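You operate a simulated robot arm through the tools that you are given. There is no shell and no other tool.

The job below is to be done with a simulated two-armed robot. You get a single attempt, and the scene is never put back.

TASK
Form a card in the orange mould, sprinkled from the yellow shaker.
Fine: shake it even over the small vat, lay it back on the slatted board, put the shaker back; other moulds, shaker and controls stay. Set down upright: what you pick out.
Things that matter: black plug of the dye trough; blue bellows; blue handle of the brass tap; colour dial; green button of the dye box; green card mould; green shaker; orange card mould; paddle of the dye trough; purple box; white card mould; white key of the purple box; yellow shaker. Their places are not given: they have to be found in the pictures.

The check looks at the end state, three seconds after you hand in, the way a careful person would. Anything else that was tipped, shoved, dropped, spilled or broken makes it a failure.

THE ROBOT
Two 7-joint arms with fingered hands on one trunk that stands fixed in place. Base frame: the origin is at the foot of the trunk, x ahead of it, y to its left, z up. Units: cm, rad, N and s.
The left shoulder is at [6, 16.6, 97.6], the right one opposite. With the tool pointing down near the work surface each hand reaches from about 36 to 86 cm from the base axis, measured 20 degrees to its own side. Payload 5 kg a hand.
The TCP of each hand is the grasp point between the finger pads, 3.2 cm short of the fingertips. In the tool frame z runs along the fingers and y along their closing line. Largest opening 16 cm; the body of the gripper starts 8.9 cm behind the TCP. The gripper is a hand of 3 fingers: y runs from the thumb to the fingers, the wrist lies at [0, 0, -26.7] in the tool frame, and closing takes about 1.5 s.
Orientation is told as [roll, pitch, yaw] about the base's x, y, z axes, in that order, counted from this pose: with the fingers straight down and closing along the base's y, the tool's x points along the base's -x, its y along +y and its z along -z.

THE INTERFACE
- The arms move only by the tool apply_moves. It takes "left_plan", "right_plan" or both (then of equal length, played together; a hand with none holds still); each is a list of rows, each an object (a shift or turn left out is 0, a gripper value left out holds the last) with "offset": the shift along the base's x, y, z in m, a list of three; "angular": the turn, a rotation vector about the base's x, y, z in rad, a list of three. In form: [{"offset": [tx, ty, tz], "angular": [ax, ay, az]}, ...]. A call has 1 to 20 rows; each row shifts and turns the commanded pose from where the row before left it. "left_hand" and "right_hand" are, for a hand that has rows, the gripper command, from -1 (fully open) to 1 (shut), values between in proportion, set as the call begins (left out, the last holds). Each row takes 0.2 s and may step no farther than 5 cm and 0.15 rad from the row before; otherwise, or with a gripper value out of range, the whole call is refused. A pose out of reach is approached as far as the arm can. The call stops where the force on the tool passes 40 N (or 10 N more than at its start, if that is more) or the arm is blocked; 0.2 s more then pass. Each finger travels about 4.5 cm/s and halts on what it meets, pressing with about 30 N; the grip force reading is that of the motor and also rises with nothing between the fingers. The clock runs only during rows and for 0.2 s after the last one: add rows that do not move to give the fingers time. It gives the time, the measured TCP pose, the force on the tool (base axes), the opening and the grip force at its end, in the units of the frame above (readings bear some noise), with the torque about the TCP (base axes, N m) and any sound that the robot's microphone picked up.
- Cameras (640 x 400 px; columns grow to the right, rows downward): "scene" is now at [4.43, 4.38, 162.78]; the picture's right is [0.52, -0.85, 0.00], its down [-0.55, -0.34, -0.76] and it looks along [0.65, 0.40, -0.65] (base axes); focal length 368 px, centre (320, 200). "left" rides on the left gripper at [-6.5, -0.4, -11.6] in its tool frame; the picture's right is [0.06, -1.00, 0.00], its down [0.87, 0.05, -0.49] and it looks along [0.49, 0.03, 0.87] (tool axes); focal length 261 px, centre (320, 200). "right" rides on the right gripper at [6.5, -0.4, -11.6] in its tool frame; the picture's right is [0.06, 1.00, 0.00], its down [-0.87, 0.05, -0.49] and it looks along [-0.49, 0.03, 0.87] (tool axes); focal length 261 px, centre (320, 200).
- camera(camera): a new picture of that camera. It takes no simulated time.
- slide_trunk(by): slides the trunk up (or, below 0, down) by that many cm; the arms and the scene camera ride with it, the base frame stays. It gives what a move gives, with no picture.
- finger_targets(finger1, finger2, thumb_bend, hand): sets how far each is bent, from 0 (flat) to 1 (curled in); at 0.3 the hand is open as for a grip, at 0.7 the pads meet at the TCP. One left out holds its place. A second passes; each finger stops where it meets its share of the squeeze, and holds until it gets a number again. A gripper value or a shape takes the hand back. It gives what a move gives, with no picture; readings hold the bend of each and the force on the fingers (four entries, about 0 where the hand has none), thumb and palm.
- hand_shape(shape, hand): the hand has 3 fingers and takes this shape, open, in about a second: jaw (thumb against the fingers, like two jaws); tri (thumb and two fingers); tip (a fingertip pinch); poke (one finger out to press); point (the index stretched); flat (the hand flat); cup (the hand cupped); fist (a fist). The gripper value then closes the fingers along that shape, each until it touches; the sizes above hold for jaw. It gives what a move gives, with no picture.
- head_to(pan, tilt): turns the head with the scene camera to pan (to the left, within 1.501 rad either way) and tilt (down, from -0.506 to 1.204), counted from straight ahead of the robot. It gives what a move gives.
- measure_at(camera, pixels): for up to 12 pixels [column, row] of the newest picture of that camera ("zoom" is the newest enlarged one), the place [x, y, z] in the base frame of the surface seen there, good to about 0.2 cm. It takes no simulated time.
- zoom(camera, box): a new picture of the part [left, top, right, bottom] of that camera's present view, enlarged. It takes no simulated time.
- sign_off(): hands the job in; it is judged then, once.

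Open the grippers and draw the arms clear of the work before you hand the job in, unless the task says otherwise.

The tools are called after "Call:" as name(argument=value, ...) on one line, values as JSON. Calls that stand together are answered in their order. apply_moves: Moves the arms, as the interface text tells. Its arguments: {"type":"object","properties":{"left_plan":{"type":"array","items":{"type":"object","properties":{"offset":{"type":"array","items":{"type":"number"}},"angular":{"type":"array","items":{"type":"number"}}}}},"left_hand":{"type":"number"},"right_plan":{"type":"array","items":{"type":"object","properties":{"offset":{"type":"array","items":{"type":"number"}},"angular":{"type":"array","items":{"type":"number"}}}}},"right_hand":{"type":"number"}},"required":[]} The other tools are called the same way: slide_trunk (by) slides the trunk up or down; hand_shape (shape, hand) gives the hand a shape; finger_targets (finger1, finger2, thumb_bend, hand) moves the fingers one by one; head_to (pan, tilt) turns the head that bears the scene camera; camera (camera) takes a picture; measure_at (camera, pixels) gives the place of the surface under pixels of a picture; zoom (camera, box) takes an enlarged picture of a part of a camera's view; sign_off () hands the job in.

At the start:

```text
t: 0.0
left_tcp_pos: [27.08, 35.96, 121.64]
left_ee_rot: [0.001, -0.001, -0.001]
left_wrist_force: [1.0, -0.6, -0.5]
left_moment: [-0.02, 0.01, 0.0]
left_opening: 15.98
left_finger_force: 0.1
left_shape: jaw
left_bend: [0.3, 0.3, 0.3]
left_finger forces: [0.1, 0.0, 0.1, 0.1, 0.0, 0.0]
right_tcp_pos: [52.5, 8.58, 119.94]
right_ee_rot: [0.0, -0.001, -0.001]
right_wrist_force: [0.3, 0.0, 0.3]
right_moment: [0.0, 0.01, 0.02]
right_opening: 15.98
right_finger_force: 0.1
right_shape: jaw
right_bend: [0.3, 0.3, 0.3]
right_finger forces: [0.0, 0.0, 0.1, 0.0, 0.0, 0.0]
trunk travel left (down, up): [-52.5, 6.5]
head pan, tilt: [0.55, 0.702]
```

scene: 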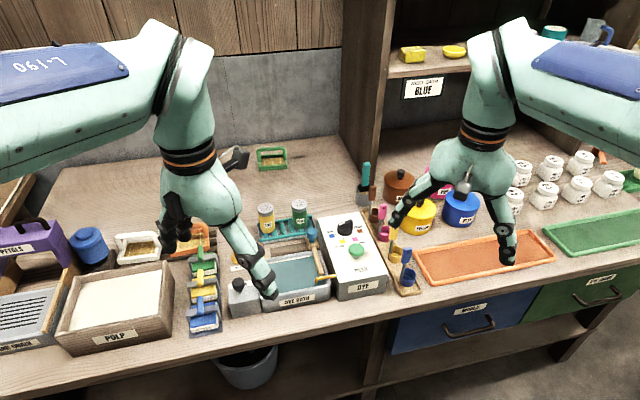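
right: 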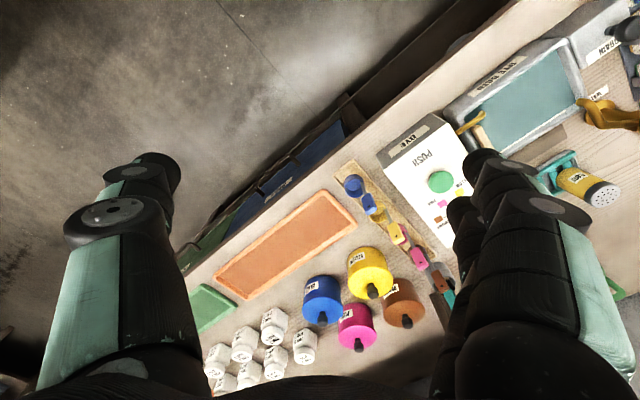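
left: 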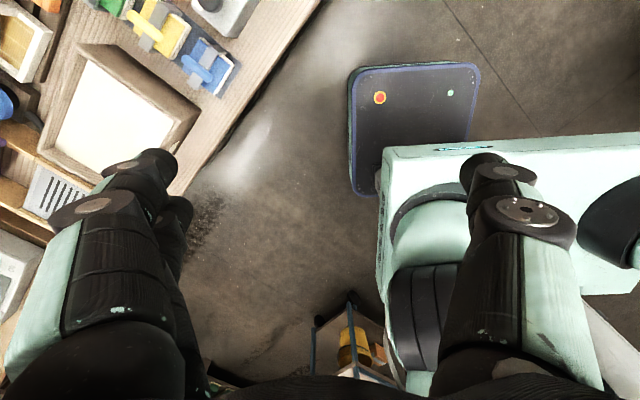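

The scene shows a pulp vat at about (115,310), moulds around (140,247) and (190,240), and shakers at (265,218) and (299,212). I'll turn the head left and zoom in to see the work area better.

Call:
zoom(camera="scene", box=[0, 180, 240, 370])

Call:
zoom(camera="scene", box=[200, 130, 440, 310])

Call:
head_to(pan=1.1, tilt=0.75)

```text
2.11 times, centred on (120, 275) of scene
```

zoom: 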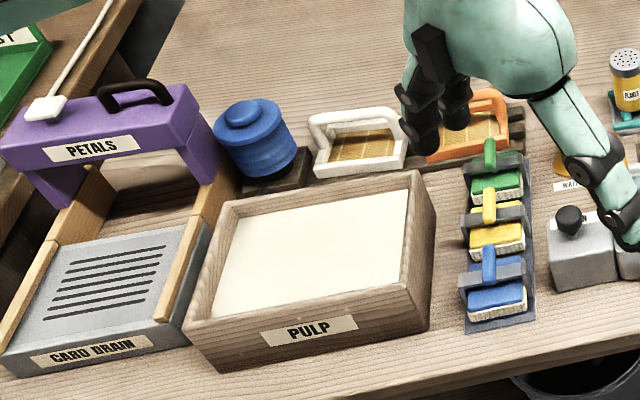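

```text
2.22 times, centred on (320, 220) of scene
```

zoom: 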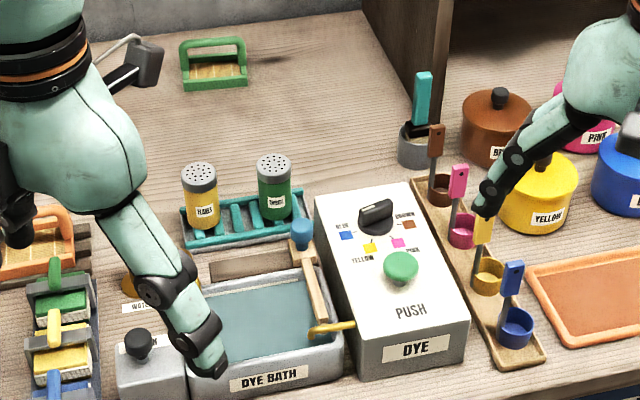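

```text
t: 1.0
left_tcp_pos: [27.02, 36.07, 121.64]
left_ee_rot: [0.0, -0.001, 0.001]
left_wrist_force: [0.3, 0.7, 0.0]
left_moment: [-0.01, 0.02, -0.01]
left_opening: 15.98
left_finger_force: 0.0
left_shape: jaw
left_bend: [0.3, 0.3, 0.3]
left_finger forces: [0.0, 0.1, 0.0, 0.0, 0.1, 0.0]
right_tcp_pos: [52.53, 8.62, 120.17]
right_ee_rot: [-0.001, 0.001, -0.002]
right_wrist_force: [-0.4, -0.9, 0.1]
right_moment: [-0.02, 0.03, -0.01]
right_opening: 15.99
right_finger_force: 0.0
right_shape: jaw
right_bend: [0.3, 0.3, 0.3]
right_finger forces: [0.0, 0.0, 0.1, 0.0, 0.0, 0.0]
trunk travel left (down, up): [-52.5, 6.5]
head pan, tilt: [1.1, 0.75]
```

I've turned the head; now I take a new scene picture of the left part.

Call:
camera(camera="scene")

```text
taken
```

scene: 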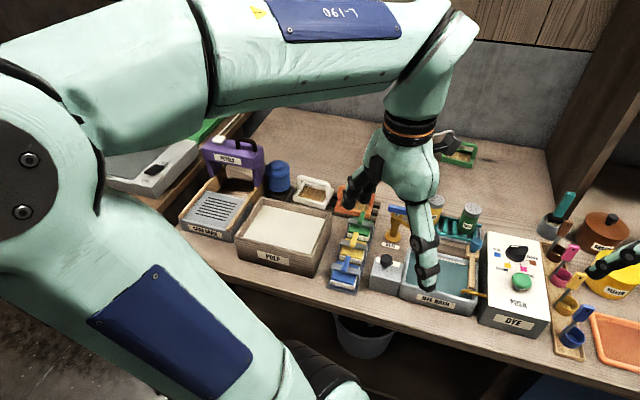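

The arm covers part of the orange mould near (355,200). I'll zoom on the left half and the middle to read labels, then move the arm.

Call:
zoom(camera="scene", box=[170, 120, 400, 290])

Call:
zoom(camera="scene", box=[370, 120, 570, 330])

Call:
zoom(camera="left", box=[0, 0, 320, 260])

```text
2.35 times, centred on (285, 205) of scene
```

zoom: 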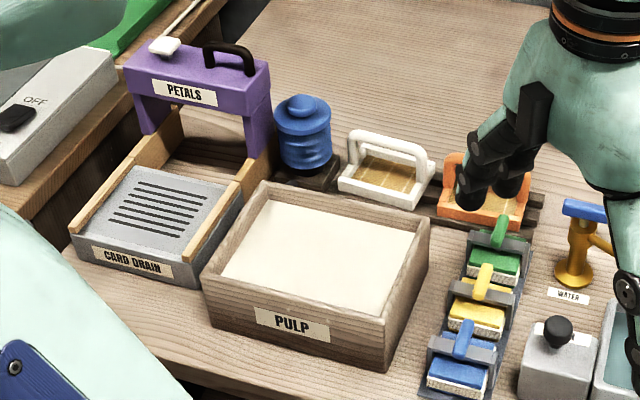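

```text
1.90 times, centred on (470, 225) of scene
```

zoom: 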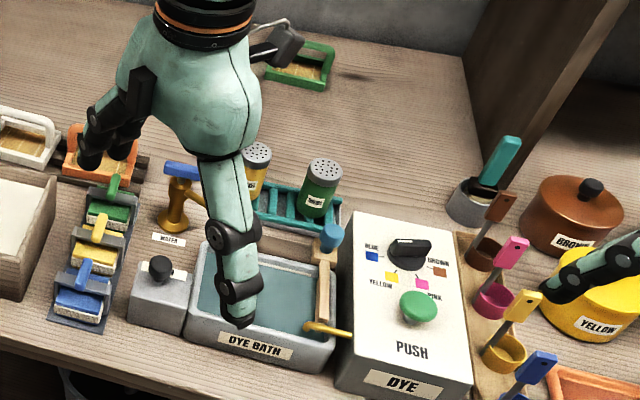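

```text
1.54 times, centred on (160, 130) of left
```

zoom: 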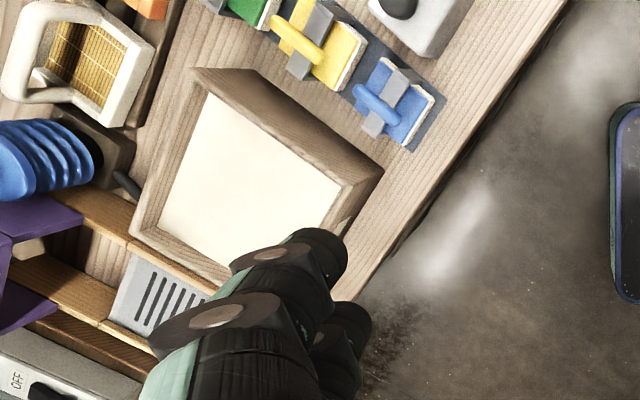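

I see the vat, moulds and shakers clearly; I'll measure the places of main things in the current scene picture (vat corners, white mould, orange mould, shakers).

Call:
measure_at(camera="scene", pixels=[[290, 230], [262, 200], [329, 213], [321, 272], [237, 241], [316, 193], [347, 210], [378, 222], [437, 200], [469, 209], [445, 280], [455, 150]])

Call:
zoom(camera="scene", box=[320, 160, 400, 230])

Call:
zoom(camera="scene", box=[420, 170, 500, 240])

```text
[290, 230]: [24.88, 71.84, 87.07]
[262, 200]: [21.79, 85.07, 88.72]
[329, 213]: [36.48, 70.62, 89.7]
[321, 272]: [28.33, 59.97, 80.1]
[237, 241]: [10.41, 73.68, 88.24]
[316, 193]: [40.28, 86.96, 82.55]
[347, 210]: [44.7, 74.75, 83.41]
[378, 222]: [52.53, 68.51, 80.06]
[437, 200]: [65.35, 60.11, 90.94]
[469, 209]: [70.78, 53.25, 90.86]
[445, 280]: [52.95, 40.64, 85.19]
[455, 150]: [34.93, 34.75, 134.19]
```

```text
5.71 times, centred on (360, 195) of scene
```

zoom: 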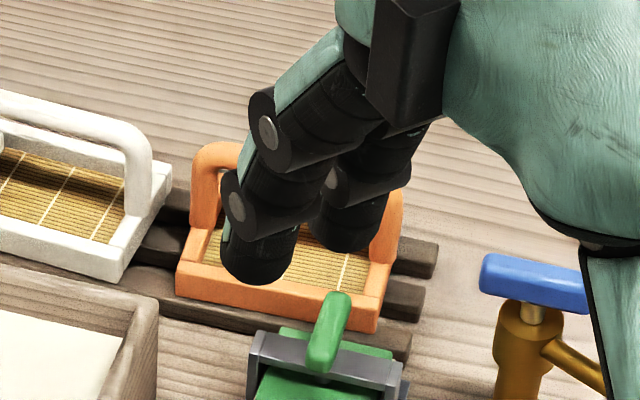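

```text
5.71 times, centred on (460, 205) of scene
```

zoom: 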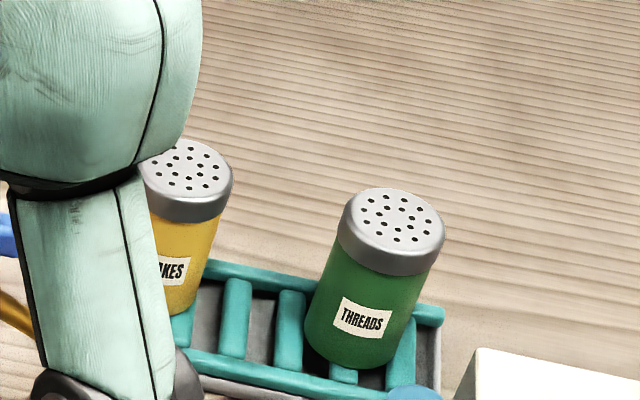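

Table top is about z=80, the orange mould near (45,75), the yellow shaker near (65,60). The left hand at scene (380,170) blocks the view, so I move it over the area at z≈120 to look with its own camera.

Call:
apply_moves(left_plan=[{"offset": [0.03, 0.04, 0.01]}, {"offset": [0.03, 0.04, 0.01]}, {"offset": [0.03, 0.04, 0]}, {"offset": [0.03, 0.04, 0]}, {"offset": [0.03, 0.04, 0]}, {"offset": [0.03, 0.04, 0]}, {"offset": [0.03, 0.04, 0]}, {"offset": [0.02, 0.02, 0]}, {}])

Call:
camera(camera="left")

Call:
camera(camera="scene")

```text
refused: row 1 steps farther than a row can; nothing moved
```

```text
taken
```

left: 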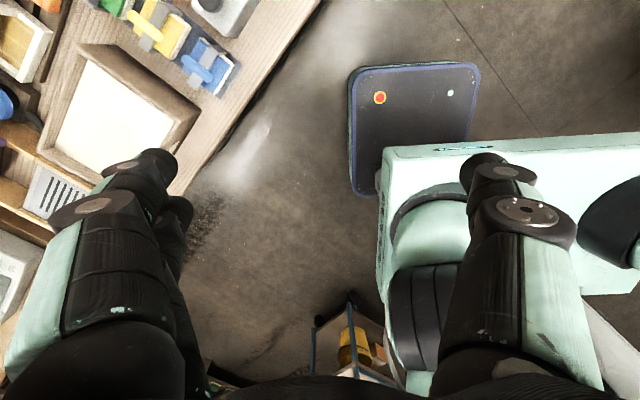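

```text
taken
```

scene: 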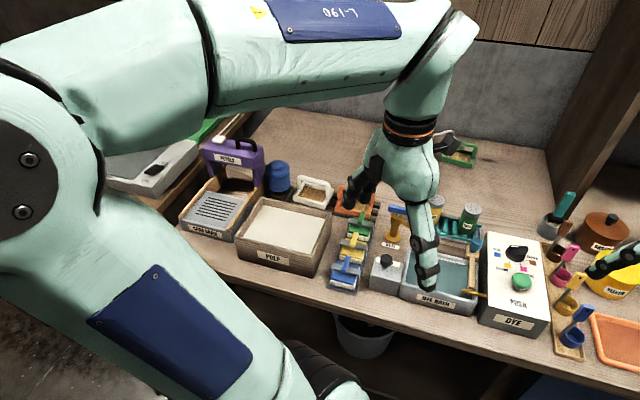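

The call was refused because the first rows (5.1 cm) were too long; nothing moved. I redo it with smaller steps.

Call:
apply_moves(left_plan=[{"offset": [0.025, 0.03, 0.005]}, {"offset": [0.025, 0.03, 0.005]}, {"offset": [0.025, 0.03, 0]}, {"offset": [0.025, 0.03, 0]}, {"offset": [0.025, 0.03, 0]}, {"offset": [0.025, 0.03, 0]}, {"offset": [0.025, 0.03, 0]}, {"offset": [0.025, 0.03, 0]}, {"offset": [0.025, 0.03, 0]}, {}])

Call:
camera(camera="left")

Call:
camera(camera="scene")

```text
t: 3.2
left_tcp_pos: [49.74, 62.71, 122.46]
left_ee_rot: [-0.001, -0.002, 0.0]
left_wrist_force: [0.1, 0.7, -0.9]
left_moment: [0.02, -0.04, 0.0]
left_opening: 15.97
left_finger_force: 0.0
left_shape: jaw
left_bend: [0.3, 0.3, 0.3]
left_finger forces: [0.0, 0.1, 0.0, 0.1, 0.0, 0.1]
right_tcp_pos: [52.45, 8.58, 119.96]
right_ee_rot: [0.001, -0.002, -0.003]
right_wrist_force: [0.5, 0.4, 1.3]
right_moment: [0.0, -0.03, 0.0]
right_opening: 15.99
right_finger_force: 0.0
right_shape: jaw
right_bend: [0.3, 0.3, 0.3]
right_finger forces: [0.1, 0.0, 0.0, 0.1, 0.0, 0.0]
trunk travel left (down, up): [-52.5, 6.5]
head pan, tilt: [1.1, 0.75]
```

```text
taken
```

left: 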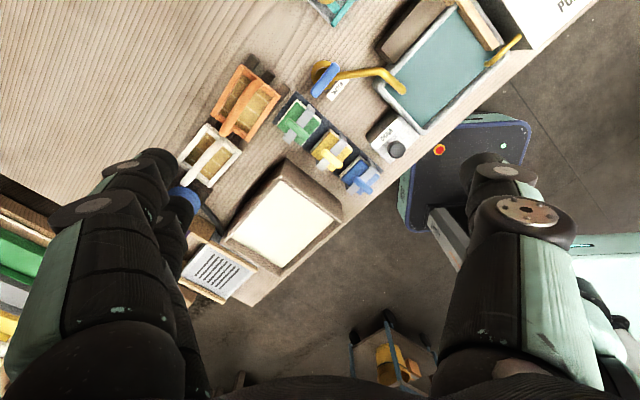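

```text
taken
```

scene: 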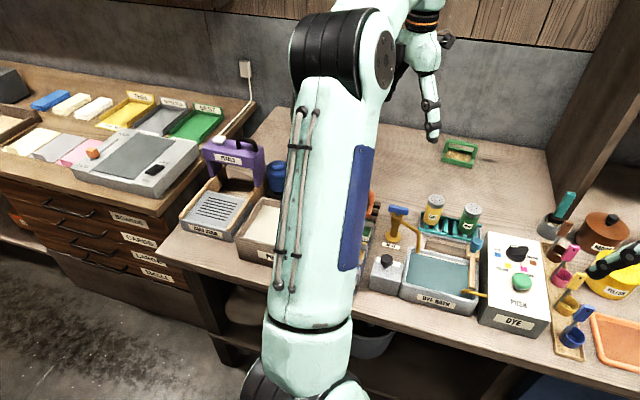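

Both views are now clear: in the left picture the orange mould is at (245,105), white mould (210,155), the pulp vat (285,220), brushes in a rack (325,145). I zoom there and measure.

Call:
zoom(camera="left", box=[170, 50, 330, 150])

Call:
zoom(camera="left", box=[170, 40, 410, 310])

Call:
zoom(camera="scene", box=[360, 180, 500, 310])

```text
4.00 times, centred on (250, 100) of left
```

zoom: 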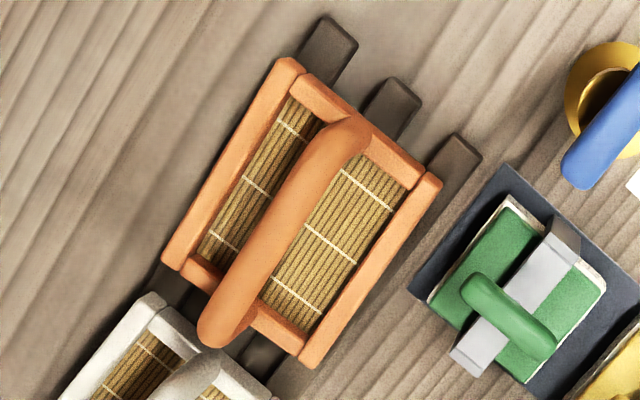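

```text
1.48 times, centred on (290, 175) of left
```

zoom: 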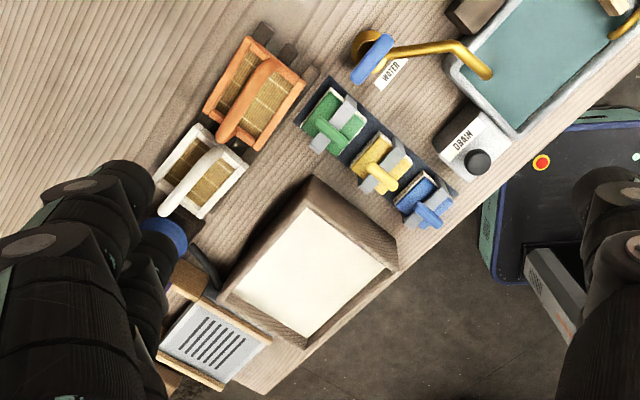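

```text
3.08 times, centred on (430, 245) of scene
```

zoom: 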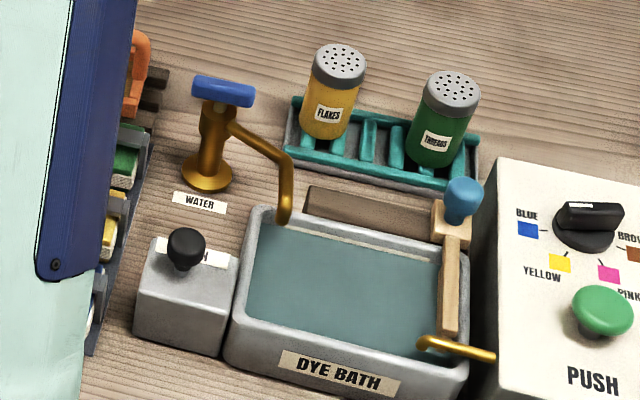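

I measure the orange mould's handle and frame corners in the left picture (handle ends at (257,83) and (225,131), corners near (242,66),(279,95),(247,140),(213,115)).

Call:
measure_at(camera="left", pixels=[[257.5, 82.5], [225, 131], [241.7, 106.3], [243, 67.5], [277, 96], [247, 138], [214.5, 115], [253, 113], [233, 95], [254, 58], [264, 97], [258, 118]])

Call:
measure_at(camera="left", pixels=[[289, 167], [281, 186], [338, 213], [326, 217], [229, 237], [244, 238], [284, 268], [281, 258], [282, 220], [310, 205], [260, 235], [290, 245]])

Call:
measure_at(camera="scene", pixels=[[433, 200], [431, 196], [440, 201], [430, 222], [469, 208], [467, 225], [427, 227], [450, 229], [472, 237], [424, 213], [398, 210], [462, 152]])

```text
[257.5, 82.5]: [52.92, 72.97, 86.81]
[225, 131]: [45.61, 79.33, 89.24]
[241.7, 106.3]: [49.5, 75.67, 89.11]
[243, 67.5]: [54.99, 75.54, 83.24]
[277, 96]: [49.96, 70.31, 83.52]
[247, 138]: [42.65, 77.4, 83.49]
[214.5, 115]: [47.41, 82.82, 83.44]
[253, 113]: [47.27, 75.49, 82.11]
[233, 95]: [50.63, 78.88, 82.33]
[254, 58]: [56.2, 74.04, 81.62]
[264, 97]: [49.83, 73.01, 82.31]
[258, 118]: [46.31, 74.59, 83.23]
```

```text
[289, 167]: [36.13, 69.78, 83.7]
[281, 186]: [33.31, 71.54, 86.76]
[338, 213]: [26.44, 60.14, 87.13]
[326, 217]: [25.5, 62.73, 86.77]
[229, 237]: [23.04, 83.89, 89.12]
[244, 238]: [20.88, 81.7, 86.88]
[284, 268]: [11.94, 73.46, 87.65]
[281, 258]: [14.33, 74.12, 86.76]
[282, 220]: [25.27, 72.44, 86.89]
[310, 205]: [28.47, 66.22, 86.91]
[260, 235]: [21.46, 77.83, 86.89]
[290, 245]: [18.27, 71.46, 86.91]
```

```text
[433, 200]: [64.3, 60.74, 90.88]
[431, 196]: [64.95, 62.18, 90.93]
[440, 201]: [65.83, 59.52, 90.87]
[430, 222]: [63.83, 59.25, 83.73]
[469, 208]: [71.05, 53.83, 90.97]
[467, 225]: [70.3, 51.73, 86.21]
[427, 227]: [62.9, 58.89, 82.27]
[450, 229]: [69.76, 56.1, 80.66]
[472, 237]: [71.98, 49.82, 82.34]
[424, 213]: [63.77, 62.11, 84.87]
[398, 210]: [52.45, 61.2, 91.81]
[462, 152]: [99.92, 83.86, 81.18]
```

The orange mould's frame corners give a centre of (48.8, 76.5), its bar runs along about 136°, top at z≈89.1; pulp surface is at z=86.9, vat centre about (24,72). I turn the left hand by −0.77 rad about z and go above the mould with a partial opening.

Call:
apply_moves(left_plan=[{"offset": [0, 0.023, -0.02], "angular": [0, 0, -0.128]}, {"offset": [0, 0.023, -0.02], "angular": [0, 0, -0.128]}, {"offset": [0, 0.023, -0.02], "angular": [0, 0, -0.128]}, {"offset": [-0.002, 0.023, -0.02], "angular": [0, 0, -0.128]}, {"offset": [-0.003, 0.023, -0.02], "angular": [0, 0, -0.128]}, {"offset": [-0.004, 0.023, -0.02], "angular": [0, 0, -0.128]}, {}, {}], left_hand=0.1)

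Call:
camera(camera="left")

Call:
camera(camera="scene")

```text
t: 5.0
left_tcp_pos: [48.7, 77.01, 110.48]
left_ee_rot: [0.002, 0.001, -0.769]
left_wrist_force: [0.0, 0.5, -0.2]
left_moment: [-0.03, -0.02, -0.01]
left_opening: 7.24
left_finger_force: 0.1
left_shape: jaw
left_bend: [0.73, 0.73, 0.7]
left_finger forces: [0.0, 0.0, 0.1, 0.1, 0.0, 0.1]
right_tcp_pos: [52.49, 8.64, 120.02]
right_ee_rot: [-0.001, 0.002, -0.002]
right_wrist_force: [1.1, -0.1, -0.6]
right_moment: [-0.02, -0.02, -0.02]
right_opening: 16.03
right_finger_force: 0.0
right_shape: jaw
right_bend: [0.3, 0.3, 0.3]
right_finger forces: [0.0, 0.0, 0.0, 0.0, 0.1, 0.1]
trunk travel left (down, up): [-52.5, 6.5]
head pan, tilt: [1.1, 0.75]
```

```text
taken
```

left: 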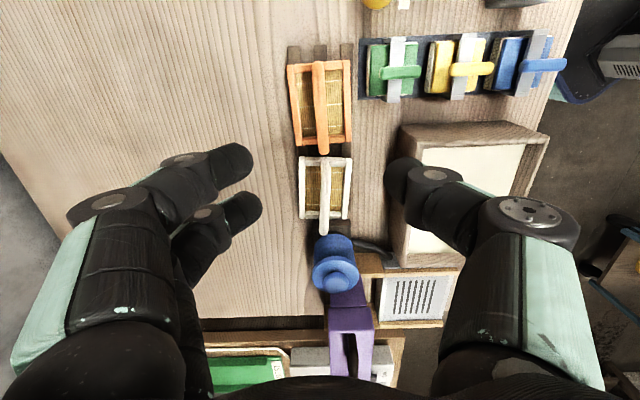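

```text
taken
```

scene: 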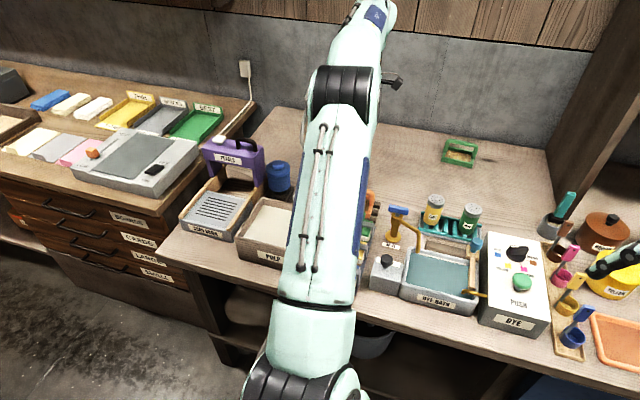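

Now the mould at left picture (320,105) is nearly aligned with the hand. I zoom and measure its bar and frame, plus vat inner corners and the neighbours' heights.

Call:
zoom(camera="left", box=[270, 40, 370, 165])

Call:
measure_at(camera="left", pixels=[[318, 68], [320, 90], [321, 110], [322, 130], [323, 148], [290, 68], [350, 64], [350, 142], [299, 146], [341, 105], [300, 100], [310, 135]])

Call:
measure_at(camera="left", pixels=[[424, 149], [523, 147], [510, 195], [405, 250], [403, 126], [548, 134], [470, 160], [480, 190], [400, 70], [470, 68], [325, 190], [325, 230]])

```text
3.20 times, centred on (320, 102) of left
```

zoom: 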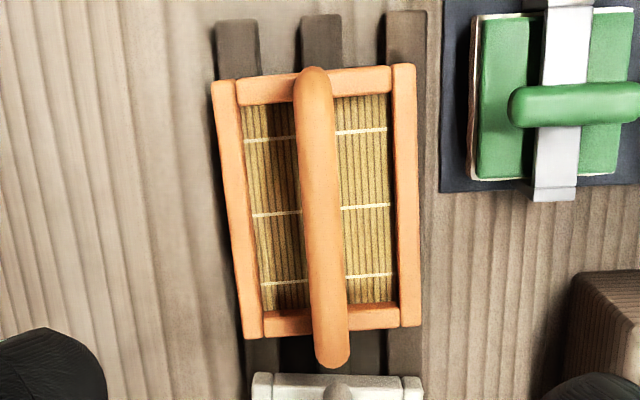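

```text
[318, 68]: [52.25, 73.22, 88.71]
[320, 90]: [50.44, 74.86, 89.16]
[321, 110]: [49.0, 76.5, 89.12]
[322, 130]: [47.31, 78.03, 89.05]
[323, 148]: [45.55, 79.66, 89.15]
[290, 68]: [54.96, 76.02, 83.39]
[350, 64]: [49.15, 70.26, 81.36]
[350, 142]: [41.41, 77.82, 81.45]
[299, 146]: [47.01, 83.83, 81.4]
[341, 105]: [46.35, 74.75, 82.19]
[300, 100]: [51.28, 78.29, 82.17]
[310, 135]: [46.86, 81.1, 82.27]
```

```text
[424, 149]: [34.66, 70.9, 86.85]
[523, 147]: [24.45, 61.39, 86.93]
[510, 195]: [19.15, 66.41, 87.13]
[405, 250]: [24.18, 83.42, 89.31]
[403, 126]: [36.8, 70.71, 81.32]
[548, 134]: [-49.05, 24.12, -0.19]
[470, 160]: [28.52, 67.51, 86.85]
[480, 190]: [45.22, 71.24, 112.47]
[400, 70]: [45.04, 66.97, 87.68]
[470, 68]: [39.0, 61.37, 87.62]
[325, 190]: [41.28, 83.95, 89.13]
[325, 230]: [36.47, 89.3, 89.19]
```

Bar points confirm centre about (48.8,76.5), top z 89.1, hand yaw matches. I descend to about z=93 with a small sideways correction and check.

Call:
apply_moves(left_plan=[{"offset": [0.001, -0.0045, -0.04]}, {"offset": [0, 0, -0.04]}, {"offset": [0, 0, -0.04]}, {"offset": [0, 0, -0.035]}, {"offset": [0, 0, -0.02]}, {}])

Call:
camera(camera="left")

```text
t: 6.4
left_tcp_pos: [48.52, 76.22, 93.18]
left_ee_rot: [0.001, -0.001, -0.767]
left_wrist_force: [0.3, 0.0, -0.9]
left_moment: [-0.01, 0.0, 0.01]
left_opening: 7.25
left_finger_force: 0.0
left_shape: jaw
left_bend: [0.73, 0.73, 0.7]
left_finger forces: [0.0, 0.0, 0.0, 0.0, 0.1, 0.0]
right_tcp_pos: [52.55, 8.62, 120.1]
right_ee_rot: [-0.001, 0.001, 0.0]
right_wrist_force: [-0.1, -0.4, 0.6]
right_moment: [0.02, -0.04, 0.01]
right_opening: 15.98
right_finger_force: 0.1
right_shape: jaw
right_bend: [0.3, 0.3, 0.3]
right_finger forces: [0.0, 0.0, 0.0, 0.0, 0.0, 0.1]
trunk travel left (down, up): [-52.5, 6.5]
head pan, tilt: [1.1, 0.75]
```

```text
taken
```

left: 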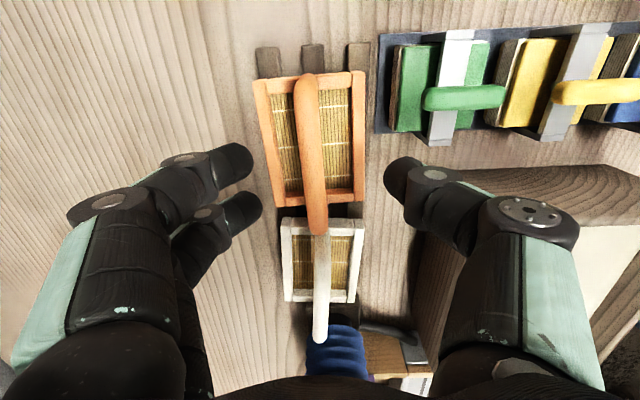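

The bar at column 313 on row ~164 is about 0.45 cm to the hand's +y side of the TCP line (320), matching the reading. I correct by (+0.3,+0.33) and go down to z≈88.7, then look again.

Call:
apply_moves(left_plan=[{"offset": [0.003, 0.0033, -0.015]}, {"offset": [0, 0, -0.015]}, {"offset": [0, 0, -0.014]}, {}])

Call:
camera(camera="left")

```text
t: 7.4
left_tcp_pos: [48.98, 76.74, 88.71]
left_ee_rot: [-0.001, -0.001, -0.769]
left_wrist_force: [0.0, -0.3, 0.7]
left_moment: [0.04, -0.01, 0.0]
left_opening: 7.25
left_finger_force: 0.0
left_shape: jaw
left_bend: [0.73, 0.73, 0.7]
left_finger forces: [0.0, 0.0, 0.0, 0.0, 0.0, 0.0]
right_tcp_pos: [52.53, 8.46, 120.01]
right_ee_rot: [0.001, 0.0, -0.003]
right_wrist_force: [1.0, 0.0, 0.8]
right_moment: [0.03, 0.05, -0.01]
right_opening: 16.0
right_finger_force: 0.1
right_shape: jaw
right_bend: [0.3, 0.3, 0.3]
right_finger forces: [0.0, 0.0, 0.0, 0.1, 0.0, 0.1]
trunk travel left (down, up): [-52.5, 6.5]
head pan, tilt: [1.1, 0.75]
```

```text
taken
```

left: 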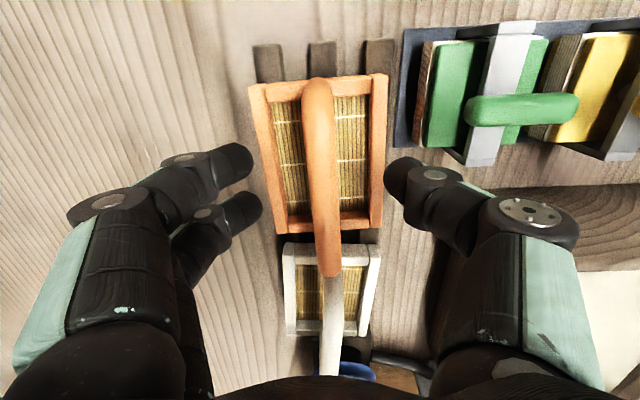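

The bar at row 200 is at column ~324, near the TCP pixel (320,200), both fingers well clear. A tiny correction, then close on the bar with waiting rows.

Call:
apply_moves(left_plan=[{"offset": [0.001, -0.003, 0]}, {}])

Call:
apply_moves(left_plan=[{}, {}, {}, {}, {}, {}, {}, {}], left_hand=1)

Call:
camera(camera="left")

```text
t: 8.0
left_tcp_pos: [49.0, 76.45, 88.66]
left_ee_rot: [0.001, 0.0, -0.768]
left_wrist_force: [-0.4, -0.4, 0.4]
left_moment: [-0.02, 0.02, 0.01]
left_opening: 7.23
left_finger_force: 0.1
left_shape: jaw
left_bend: [0.73, 0.73, 0.7]
left_finger forces: [0.1, 0.0, 0.0, 0.0, 0.1, 0.0]
right_tcp_pos: [52.62, 8.65, 120.1]
right_ee_rot: [0.0, -0.001, -0.001]
right_wrist_force: [0.1, -0.6, 0.5]
right_moment: [0.0, 0.0, -0.01]
right_opening: 16.0
right_finger_force: 0.0
right_shape: jaw
right_bend: [0.3, 0.3, 0.3]
right_finger forces: [0.0, 0.0, 0.0, 0.0, 0.0, 0.0]
trunk travel left (down, up): [-52.5, 6.5]
head pan, tilt: [1.1, 0.75]
```

```text
t: 9.8
left_tcp_pos: [49.15, 76.45, 88.85]
left_ee_rot: [0.0, 0.0, -0.768]
left_wrist_force: [-0.1, 1.0, -0.3]
left_moment: [0.01, 0.01, 0.0]
left_opening: 0.0
left_finger_force: 29.5
left_shape: jaw
left_bend: [0.68, 0.67, 0.71]
left_finger forces: [0.0, 0.1, 0.0, 0.0, 0.0, 0.0]
right_tcp_pos: [52.58, 8.68, 120.07]
right_ee_rot: [-0.001, -0.002, -0.002]
right_wrist_force: [-0.2, 0.3, 0.8]
right_moment: [0.01, 0.01, 0.0]
right_opening: 15.99
right_finger_force: 0.1
right_shape: jaw
right_bend: [0.3, 0.3, 0.3]
right_finger forces: [0.1, 0.0, 0.0, 0.0, 0.1, 0.1]
trunk travel left (down, up): [-52.5, 6.5]
head pan, tilt: [1.1, 0.75]
```

```text
taken
```

left: 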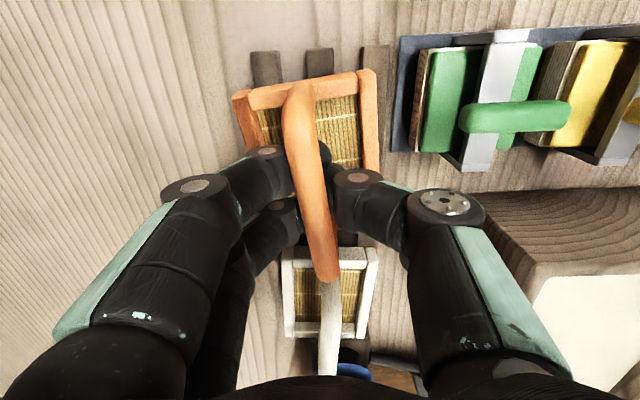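

The opening reads 0 although the bar is still visible at (310,200): the fingers seem to have closed below the bar and the mould appears slightly turned. I zoom in to check.

Call:
zoom(camera="left", box=[220, 50, 420, 300])

Call:
measure_at(camera="left", pixels=[[300, 95], [305, 130], [312, 170], [318, 210], [325, 260], [237, 98], [373, 75], [375, 140], [272, 170], [345, 120], [270, 150], [358, 175]])

Call:
camera(camera="scene")

```text
1.60 times, centred on (320, 175) of left
```

zoom: 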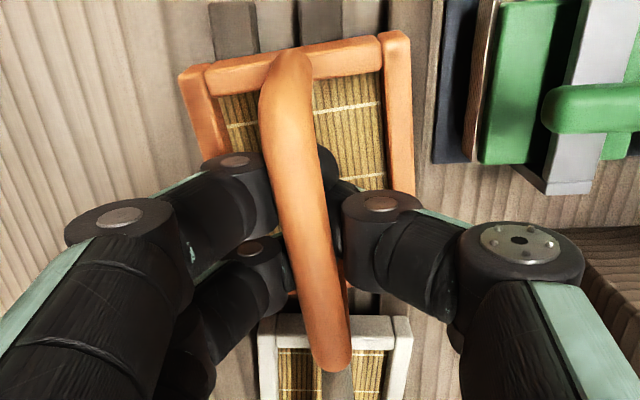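

```text
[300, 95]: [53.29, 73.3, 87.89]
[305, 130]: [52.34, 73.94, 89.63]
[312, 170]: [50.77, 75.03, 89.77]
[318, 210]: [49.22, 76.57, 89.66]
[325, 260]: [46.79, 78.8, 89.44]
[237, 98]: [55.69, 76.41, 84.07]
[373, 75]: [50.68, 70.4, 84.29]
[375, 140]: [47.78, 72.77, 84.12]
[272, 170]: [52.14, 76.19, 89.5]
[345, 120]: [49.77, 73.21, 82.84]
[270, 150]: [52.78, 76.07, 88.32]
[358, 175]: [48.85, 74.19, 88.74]
```

```text
taken
```

scene: 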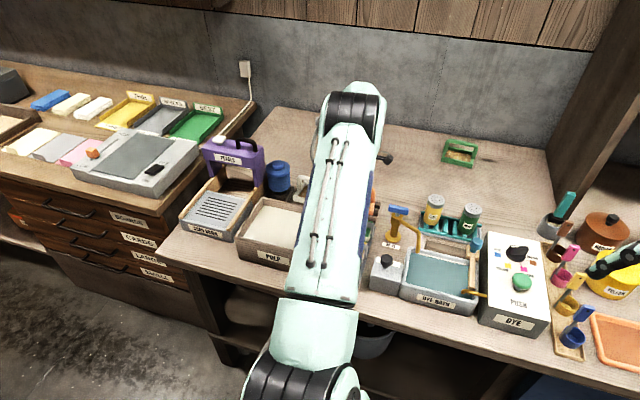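

The mould is lifted ~0.6 cm and turned a few degrees with the fingers meeting under the bar, with no finger force, so this is not a firm grip. I lower 0.6 cm, open again gently, and look.

Call:
apply_moves(left_plan=[{"offset": [0, 0, -0.003]}, {"offset": [0, 0, -0.003]}, {}])

Call:
apply_moves(left_plan=[{}, {}, {}, {}, {}, {}], left_hand=0.1)

Call:
camera(camera="left")

```text
t: 10.6
left_tcp_pos: [49.08, 76.44, 88.16]
left_ee_rot: [-0.001, 0.002, -0.767]
left_wrist_force: [-0.4, 0.1, -0.6]
left_moment: [0.03, 0.03, -0.01]
left_opening: 0.0
left_finger_force: 29.2
left_shape: jaw
left_bend: [0.68, 0.67, 0.71]
left_finger forces: [0.1, 0.0, 0.0, 0.1, 0.0, 0.0]
right_tcp_pos: [52.57, 8.64, 120.04]
right_ee_rot: [0.0, 0.001, -0.002]
right_wrist_force: [0.5, 0.1, 0.5]
right_moment: [0.0, 0.01, 0.01]
right_opening: 16.0
right_finger_force: 0.1
right_shape: jaw
right_bend: [0.3, 0.3, 0.3]
right_finger forces: [0.0, 0.0, 0.0, 0.0, 0.1, 0.0]
trunk travel left (down, up): [-52.5, 6.5]
head pan, tilt: [1.1, 0.75]
```

```text
t: 12.0
left_tcp_pos: [49.14, 76.33, 88.17]
left_ee_rot: [0.002, 0.0, -0.768]
left_wrist_force: [0.4, 0.8, 0.0]
left_moment: [0.02, -0.01, -0.01]
left_opening: 7.15
left_finger_force: 0.0
left_shape: jaw
left_bend: [0.73, 0.73, 0.7]
left_finger forces: [0.0, 0.0, 0.0, 0.0, 0.0, 0.0]
right_tcp_pos: [52.54, 8.62, 120.03]
right_ee_rot: [-0.001, 0.0, -0.002]
right_wrist_force: [0.1, 0.2, 0.2]
right_moment: [0.0, -0.01, 0.02]
right_opening: 16.0
right_finger_force: 0.1
right_shape: jaw
right_bend: [0.3, 0.3, 0.3]
right_finger forces: [0.0, 0.1, 0.1, 0.0, 0.0, 0.0]
trunk travel left (down, up): [-52.5, 6.5]
head pan, tilt: [1.1, 0.75]
```

```text
taken
```

left: 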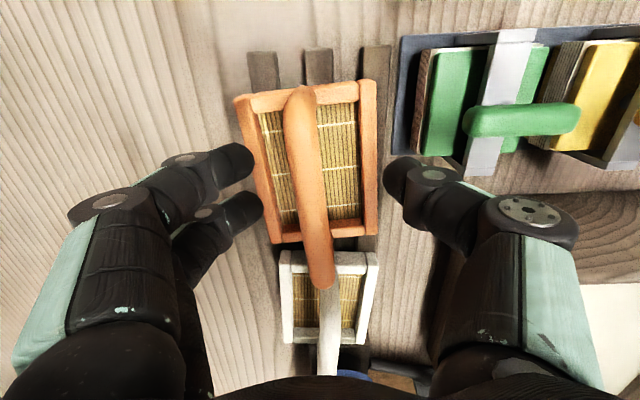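

The mould sits on the slats again, turned about 4°. I go up 12 cm and test in the air how the fingers close (jaw, then tip shape), watching with the camera.

Call:
apply_moves(left_plan=[{"offset": [0, 0, 0.02]}, {"offset": [0, 0, 0.04]}, {"offset": [0, 0, 0.04]}, {"offset": [0, 0, 0.03]}, {}])

Call:
apply_moves(left_plan=[{}, {}, {}, {}, {}, {}, {}, {}], left_hand=1)

Call:
camera(camera="left")

Call:
hand_shape(shape="tip", hand="left")

Call:
camera(camera="left")

Call:
apply_moves(left_plan=[{}, {}, {}, {}, {}, {}, {}, {}], left_hand=1)

Call:
camera(camera="left")

```text
t: 13.2
left_tcp_pos: [49.04, 76.54, 101.21]
left_ee_rot: [-0.001, 0.0, -0.767]
left_wrist_force: [-0.4, 0.3, -0.7]
left_moment: [0.01, -0.01, -0.01]
left_opening: 7.17
left_finger_force: 0.1
left_shape: jaw
left_bend: [0.73, 0.73, 0.7]
left_finger forces: [0.1, 0.0, 0.0, 0.1, 0.1, 0.0]
right_tcp_pos: [52.59, 8.73, 120.12]
right_ee_rot: [-0.002, 0.002, -0.003]
right_wrist_force: [0.1, -0.9, 0.5]
right_moment: [0.03, -0.02, 0.0]
right_opening: 15.99
right_finger_force: 0.1
right_shape: jaw
right_bend: [0.3, 0.3, 0.3]
right_finger forces: [0.1, 0.0, 0.0, 0.0, 0.1, 0.1]
trunk travel left (down, up): [-52.5, 6.5]
head pan, tilt: [1.1, 0.75]
```

```text
t: 15.0
left_tcp_pos: [48.98, 76.43, 101.16]
left_ee_rot: [-0.001, -0.001, -0.767]
left_wrist_force: [-0.5, 0.0, -0.7]
left_moment: [0.0, -0.01, 0.02]
left_opening: 0.0
left_finger_force: 29.7
left_shape: jaw
left_bend: [0.65, 0.65, 0.67]
left_finger forces: [0.0, 0.0, 0.0, 0.0, 0.1, 0.0]
right_tcp_pos: [52.58, 8.6, 120.08]
right_ee_rot: [0.001, -0.001, -0.003]
right_wrist_force: [0.0, -0.5, 0.0]
right_moment: [-0.04, 0.0, -0.03]
right_opening: 15.99
right_finger_force: 0.0
right_shape: jaw
right_bend: [0.3, 0.3, 0.3]
right_finger forces: [0.0, 0.0, 0.0, 0.0, 0.0, 0.0]
trunk travel left (down, up): [-52.5, 6.5]
head pan, tilt: [1.1, 0.75]
```

```text
taken
```

left: 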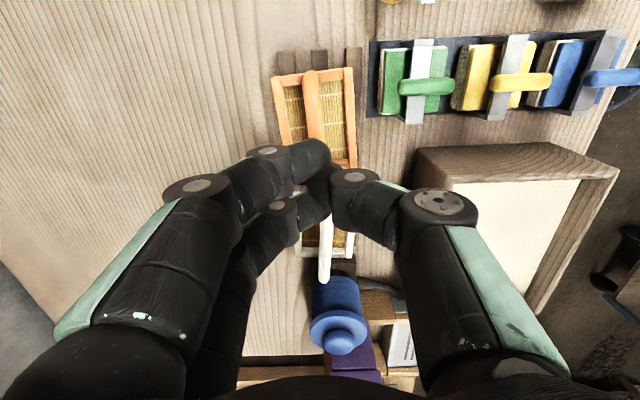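

```text
t: 15.9
left_tcp_pos: [49.1, 76.48, 101.18]
left_ee_rot: [0.0, 0.0, -0.768]
left_wrist_force: [-0.5, 0.0, 0.3]
left_moment: [0.0, -0.02, -0.03]
left_opening: 15.99
left_finger_force: 0.1
left_shape: tip
left_bend: [0.3, 0.3, 0.3]
left_finger forces: [0.0, 0.0, 0.0, 0.1, 0.0, 0.0]
right_tcp_pos: [52.5, 8.67, 119.96]
right_ee_rot: [0.001, -0.001, -0.003]
right_wrist_force: [0.3, 0.4, -0.6]
right_moment: [-0.02, -0.04, 0.02]
right_opening: 15.98
right_finger_force: 0.1
right_shape: jaw
right_bend: [0.3, 0.3, 0.3]
right_finger forces: [0.0, 0.0, 0.0, 0.0, 0.1, 0.0]
trunk travel left (down, up): [-52.5, 6.5]
head pan, tilt: [1.1, 0.75]
```

```text
taken
```

left: 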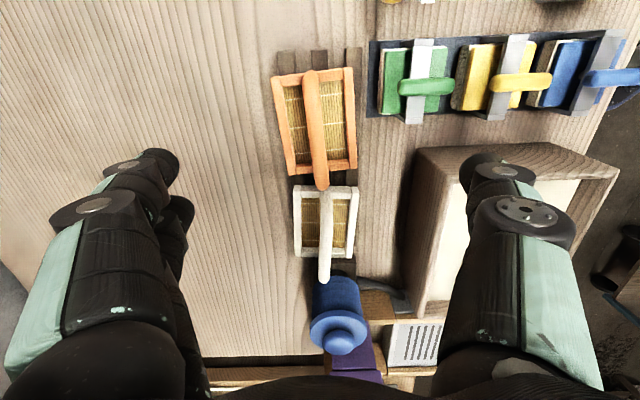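

```text
t: 17.7
left_tcp_pos: [48.95, 76.5, 101.05]
left_ee_rot: [-0.001, 0.0, -0.769]
left_wrist_force: [0.8, -0.2, -0.2]
left_moment: [0.0, -0.01, 0.05]
left_opening: 0.01
left_finger_force: 0.1
left_shape: tip
left_bend: [0.7, 0.7, 0.7]
left_finger forces: [0.0, 0.0, 0.0, 0.0, 0.0, 0.0]
right_tcp_pos: [52.46, 8.63, 120.06]
right_ee_rot: [0.001, -0.002, -0.001]
right_wrist_force: [0.5, 0.5, 0.3]
right_moment: [-0.01, -0.01, 0.02]
right_opening: 15.96
right_finger_force: 0.0
right_shape: jaw
right_bend: [0.3, 0.3, 0.3]
right_finger forces: [0.0, 0.0, 0.0, 0.1, 0.0, 0.0]
trunk travel left (down, up): [-52.5, 6.5]
head pan, tilt: [1.1, 0.75]
```

```text
taken
```

left: 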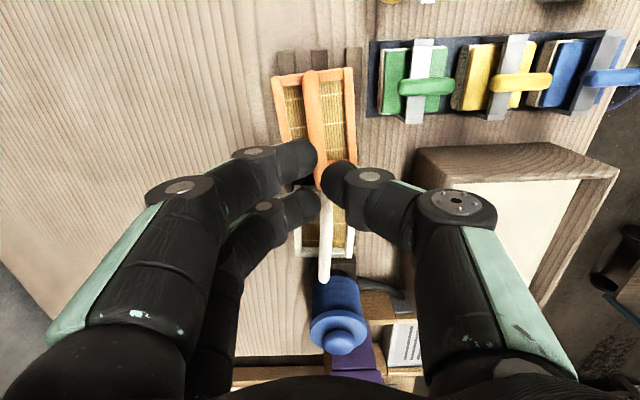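

In both shapes the last finger links slant so that the tips meet ~3 cm beyond the TCP; so I must grip the bar with the tips (TCP about 2.4 cm above the bar's centre). I reopen in jaw shape and measure the mould's present pose.

Call:
hand_shape(shape="jaw", hand="left")

Call:
camera(camera="left")

Call:
measure_at(camera="left", pixels=[[311, 80], [314, 105], [317, 130], [319, 155], [322, 180], [275, 82], [350, 72], [353, 165], [292, 171], [300, 120], [338, 120], [317, 145]])

Call:
zoom(camera="left", box=[260, 50, 380, 200])

```text
t: 18.6
left_tcp_pos: [49.18, 76.47, 101.28]
left_ee_rot: [0.001, 0.001, -0.768]
left_wrist_force: [-0.1, -0.4, 0.1]
left_moment: [-0.01, -0.02, 0.02]
left_opening: 15.98
left_finger_force: 0.1
left_shape: jaw
left_bend: [0.3, 0.3, 0.3]
left_finger forces: [0.0, 0.0, 0.0, 0.0, 0.0, 0.0]
right_tcp_pos: [52.37, 8.58, 119.97]
right_ee_rot: [0.001, 0.0, -0.002]
right_wrist_force: [-0.8, -0.7, -0.1]
right_moment: [0.01, 0.01, 0.0]
right_opening: 15.98
right_finger_force: 0.1
right_shape: jaw
right_bend: [0.3, 0.3, 0.3]
right_finger forces: [0.0, 0.0, 0.0, 0.0, 0.0, 0.0]
trunk travel left (down, up): [-52.5, 6.5]
head pan, tilt: [1.1, 0.75]
```

```text
taken
```

left: 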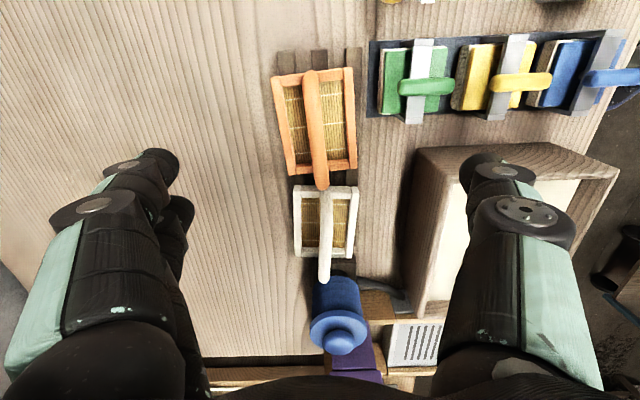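

```text
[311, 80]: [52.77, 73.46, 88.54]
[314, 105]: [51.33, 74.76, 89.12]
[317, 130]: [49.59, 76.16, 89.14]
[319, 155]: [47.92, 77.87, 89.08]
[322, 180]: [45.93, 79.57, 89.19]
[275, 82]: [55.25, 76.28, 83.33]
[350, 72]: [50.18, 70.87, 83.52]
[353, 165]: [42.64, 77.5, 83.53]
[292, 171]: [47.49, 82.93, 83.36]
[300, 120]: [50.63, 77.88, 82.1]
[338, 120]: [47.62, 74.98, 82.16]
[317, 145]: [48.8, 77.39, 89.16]
```

```text
2.67 times, centred on (320, 125) of left
```

zoom: 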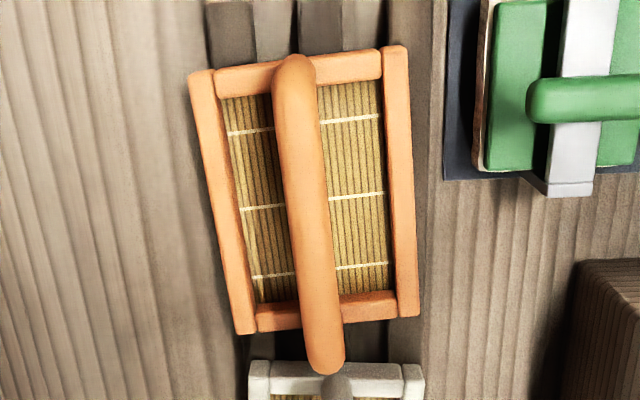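

The bar now runs at 138.2° with centre (48.9,76.9). I align the hand by +0.038 rad, set opening about 7 cm, and go down to z≈93.5 to check alignment.

Call:
apply_moves(left_plan=[{"offset": [-0.0015, 0.0042, 0], "angular": [0, 0, 0.038]}, {"offset": [0, 0, -0.02]}, {"offset": [0, 0, -0.02]}, {"offset": [0, 0, -0.02]}, {"offset": [0, 0, -0.015]}, {}, {}], left_hand=0.1)

Call:
camera(camera="left")

```text
t: 20.2
left_tcp_pos: [49.02, 76.77, 93.7]
left_ee_rot: [0.0, 0.0, -0.729]
left_wrist_force: [-0.5, -0.5, -0.3]
left_moment: [-0.02, 0.02, 0.0]
left_opening: 7.28
left_finger_force: 0.0
left_shape: jaw
left_bend: [0.73, 0.73, 0.7]
left_finger forces: [0.0, 0.0, 0.1, 0.0, 0.0, 0.0]
right_tcp_pos: [52.62, 8.71, 120.03]
right_ee_rot: [0.001, -0.001, -0.003]
right_wrist_force: [-0.2, -0.4, -0.1]
right_moment: [-0.04, 0.0, 0.01]
right_opening: 15.96
right_finger_force: 0.2
right_shape: jaw
right_bend: [0.3, 0.3, 0.3]
right_finger forces: [0.0, 0.0, 0.0, 0.1, 0.0, 0.0]
trunk travel left (down, up): [-52.5, 6.5]
head pan, tilt: [1.1, 0.75]
```

```text
taken
```

left: 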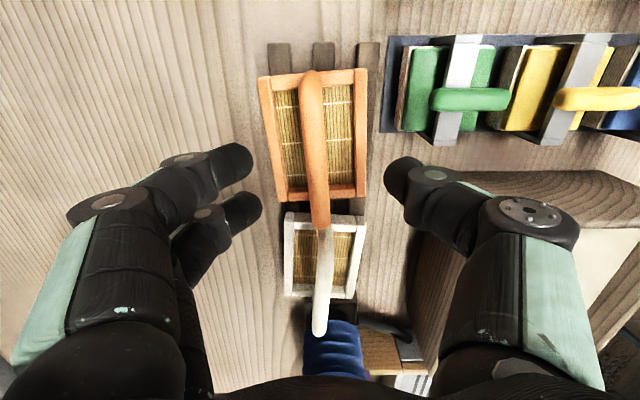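

The bar passes (317,160), well centred. I go down 3 cm to TCP z≈90.7 and close to about 3 cm opening to check tip height against the bar.

Call:
apply_moves(left_plan=[{"offset": [-0.001, 0.001, -0.015]}, {"offset": [0, 0, -0.015]}, {}])

Call:
apply_moves(left_plan=[{}, {}, {}, {}], left_hand=0.6)

Call:
camera(camera="left")

Call:
zoom(camera="left", box=[220, 60, 420, 260])

```text
t: 21.0
left_tcp_pos: [48.83, 77.08, 90.66]
left_ee_rot: [0.0, 0.0, -0.729]
left_wrist_force: [1.0, 0.2, -0.1]
left_moment: [-0.01, 0.0, -0.02]
left_opening: 7.27
left_finger_force: 0.0
left_shape: jaw
left_bend: [0.73, 0.73, 0.7]
left_finger forces: [0.1, 0.0, 0.0, 0.1, 0.0, 0.0]
right_tcp_pos: [52.54, 8.68, 119.97]
right_ee_rot: [0.0, -0.002, -0.002]
right_wrist_force: [0.8, 0.2, -0.3]
right_moment: [0.0, -0.02, 0.0]
right_opening: 15.98
right_finger_force: 0.0
right_shape: jaw
right_bend: [0.3, 0.3, 0.3]
right_finger forces: [0.0, 0.0, 0.0, 0.0, 0.0, 0.0]
trunk travel left (down, up): [-52.5, 6.5]
head pan, tilt: [1.1, 0.75]
```

```text
t: 22.0
left_tcp_pos: [48.86, 77.05, 90.7]
left_ee_rot: [0.0, 0.001, -0.729]
left_wrist_force: [0.9, -0.7, 0.1]
left_moment: [0.02, -0.02, 0.02]
left_opening: 3.25
left_finger_force: 0.1
left_shape: jaw
left_bend: [0.73, 0.73, 0.7]
left_finger forces: [0.0, 0.0, 0.1, 0.1, 0.0, 0.0]
right_tcp_pos: [52.6, 8.65, 119.93]
right_ee_rot: [0.0, 0.0, -0.002]
right_wrist_force: [1.2, -0.7, -0.4]
right_moment: [-0.02, 0.01, -0.03]
right_opening: 16.0
right_finger_force: 0.1
right_shape: jaw
right_bend: [0.3, 0.3, 0.3]
right_finger forces: [0.1, 0.0, 0.0, 0.1, 0.0, 0.0]
trunk travel left (down, up): [-52.5, 6.5]
head pan, tilt: [1.1, 0.75]
```

```text
taken
```

left: 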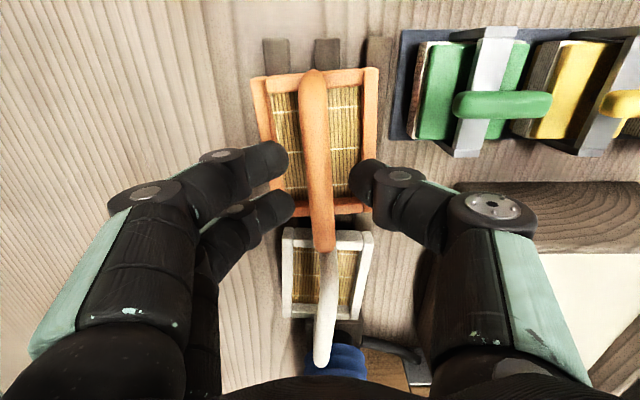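

```text
2.00 times, centred on (320, 160) of left
```

zoom: 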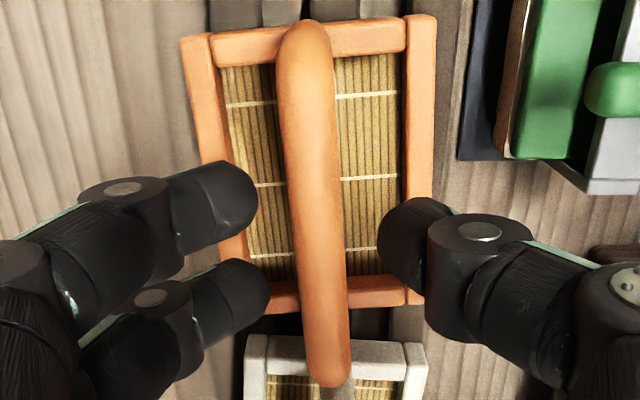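

The tips at (285,160), (290,208) and thumb (352,185) flank the bar at column 320 symmetrically. I measure the tips' heights against the bar before closing.

Call:
measure_at(camera="left", pixels=[[281, 157], [270, 155], [285, 205], [275, 203], [358, 178], [368, 182], [354, 195], [318, 160], [318, 185], [324, 210], [223, 154], [398, 175]])

```text
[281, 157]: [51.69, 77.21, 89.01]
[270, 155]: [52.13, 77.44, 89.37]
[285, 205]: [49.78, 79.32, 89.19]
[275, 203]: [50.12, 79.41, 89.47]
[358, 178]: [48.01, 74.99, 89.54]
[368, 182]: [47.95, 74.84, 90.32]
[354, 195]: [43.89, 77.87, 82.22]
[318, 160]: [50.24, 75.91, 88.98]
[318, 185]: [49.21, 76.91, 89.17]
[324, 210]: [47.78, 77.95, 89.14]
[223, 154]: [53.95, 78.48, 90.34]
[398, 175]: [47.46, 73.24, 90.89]
```

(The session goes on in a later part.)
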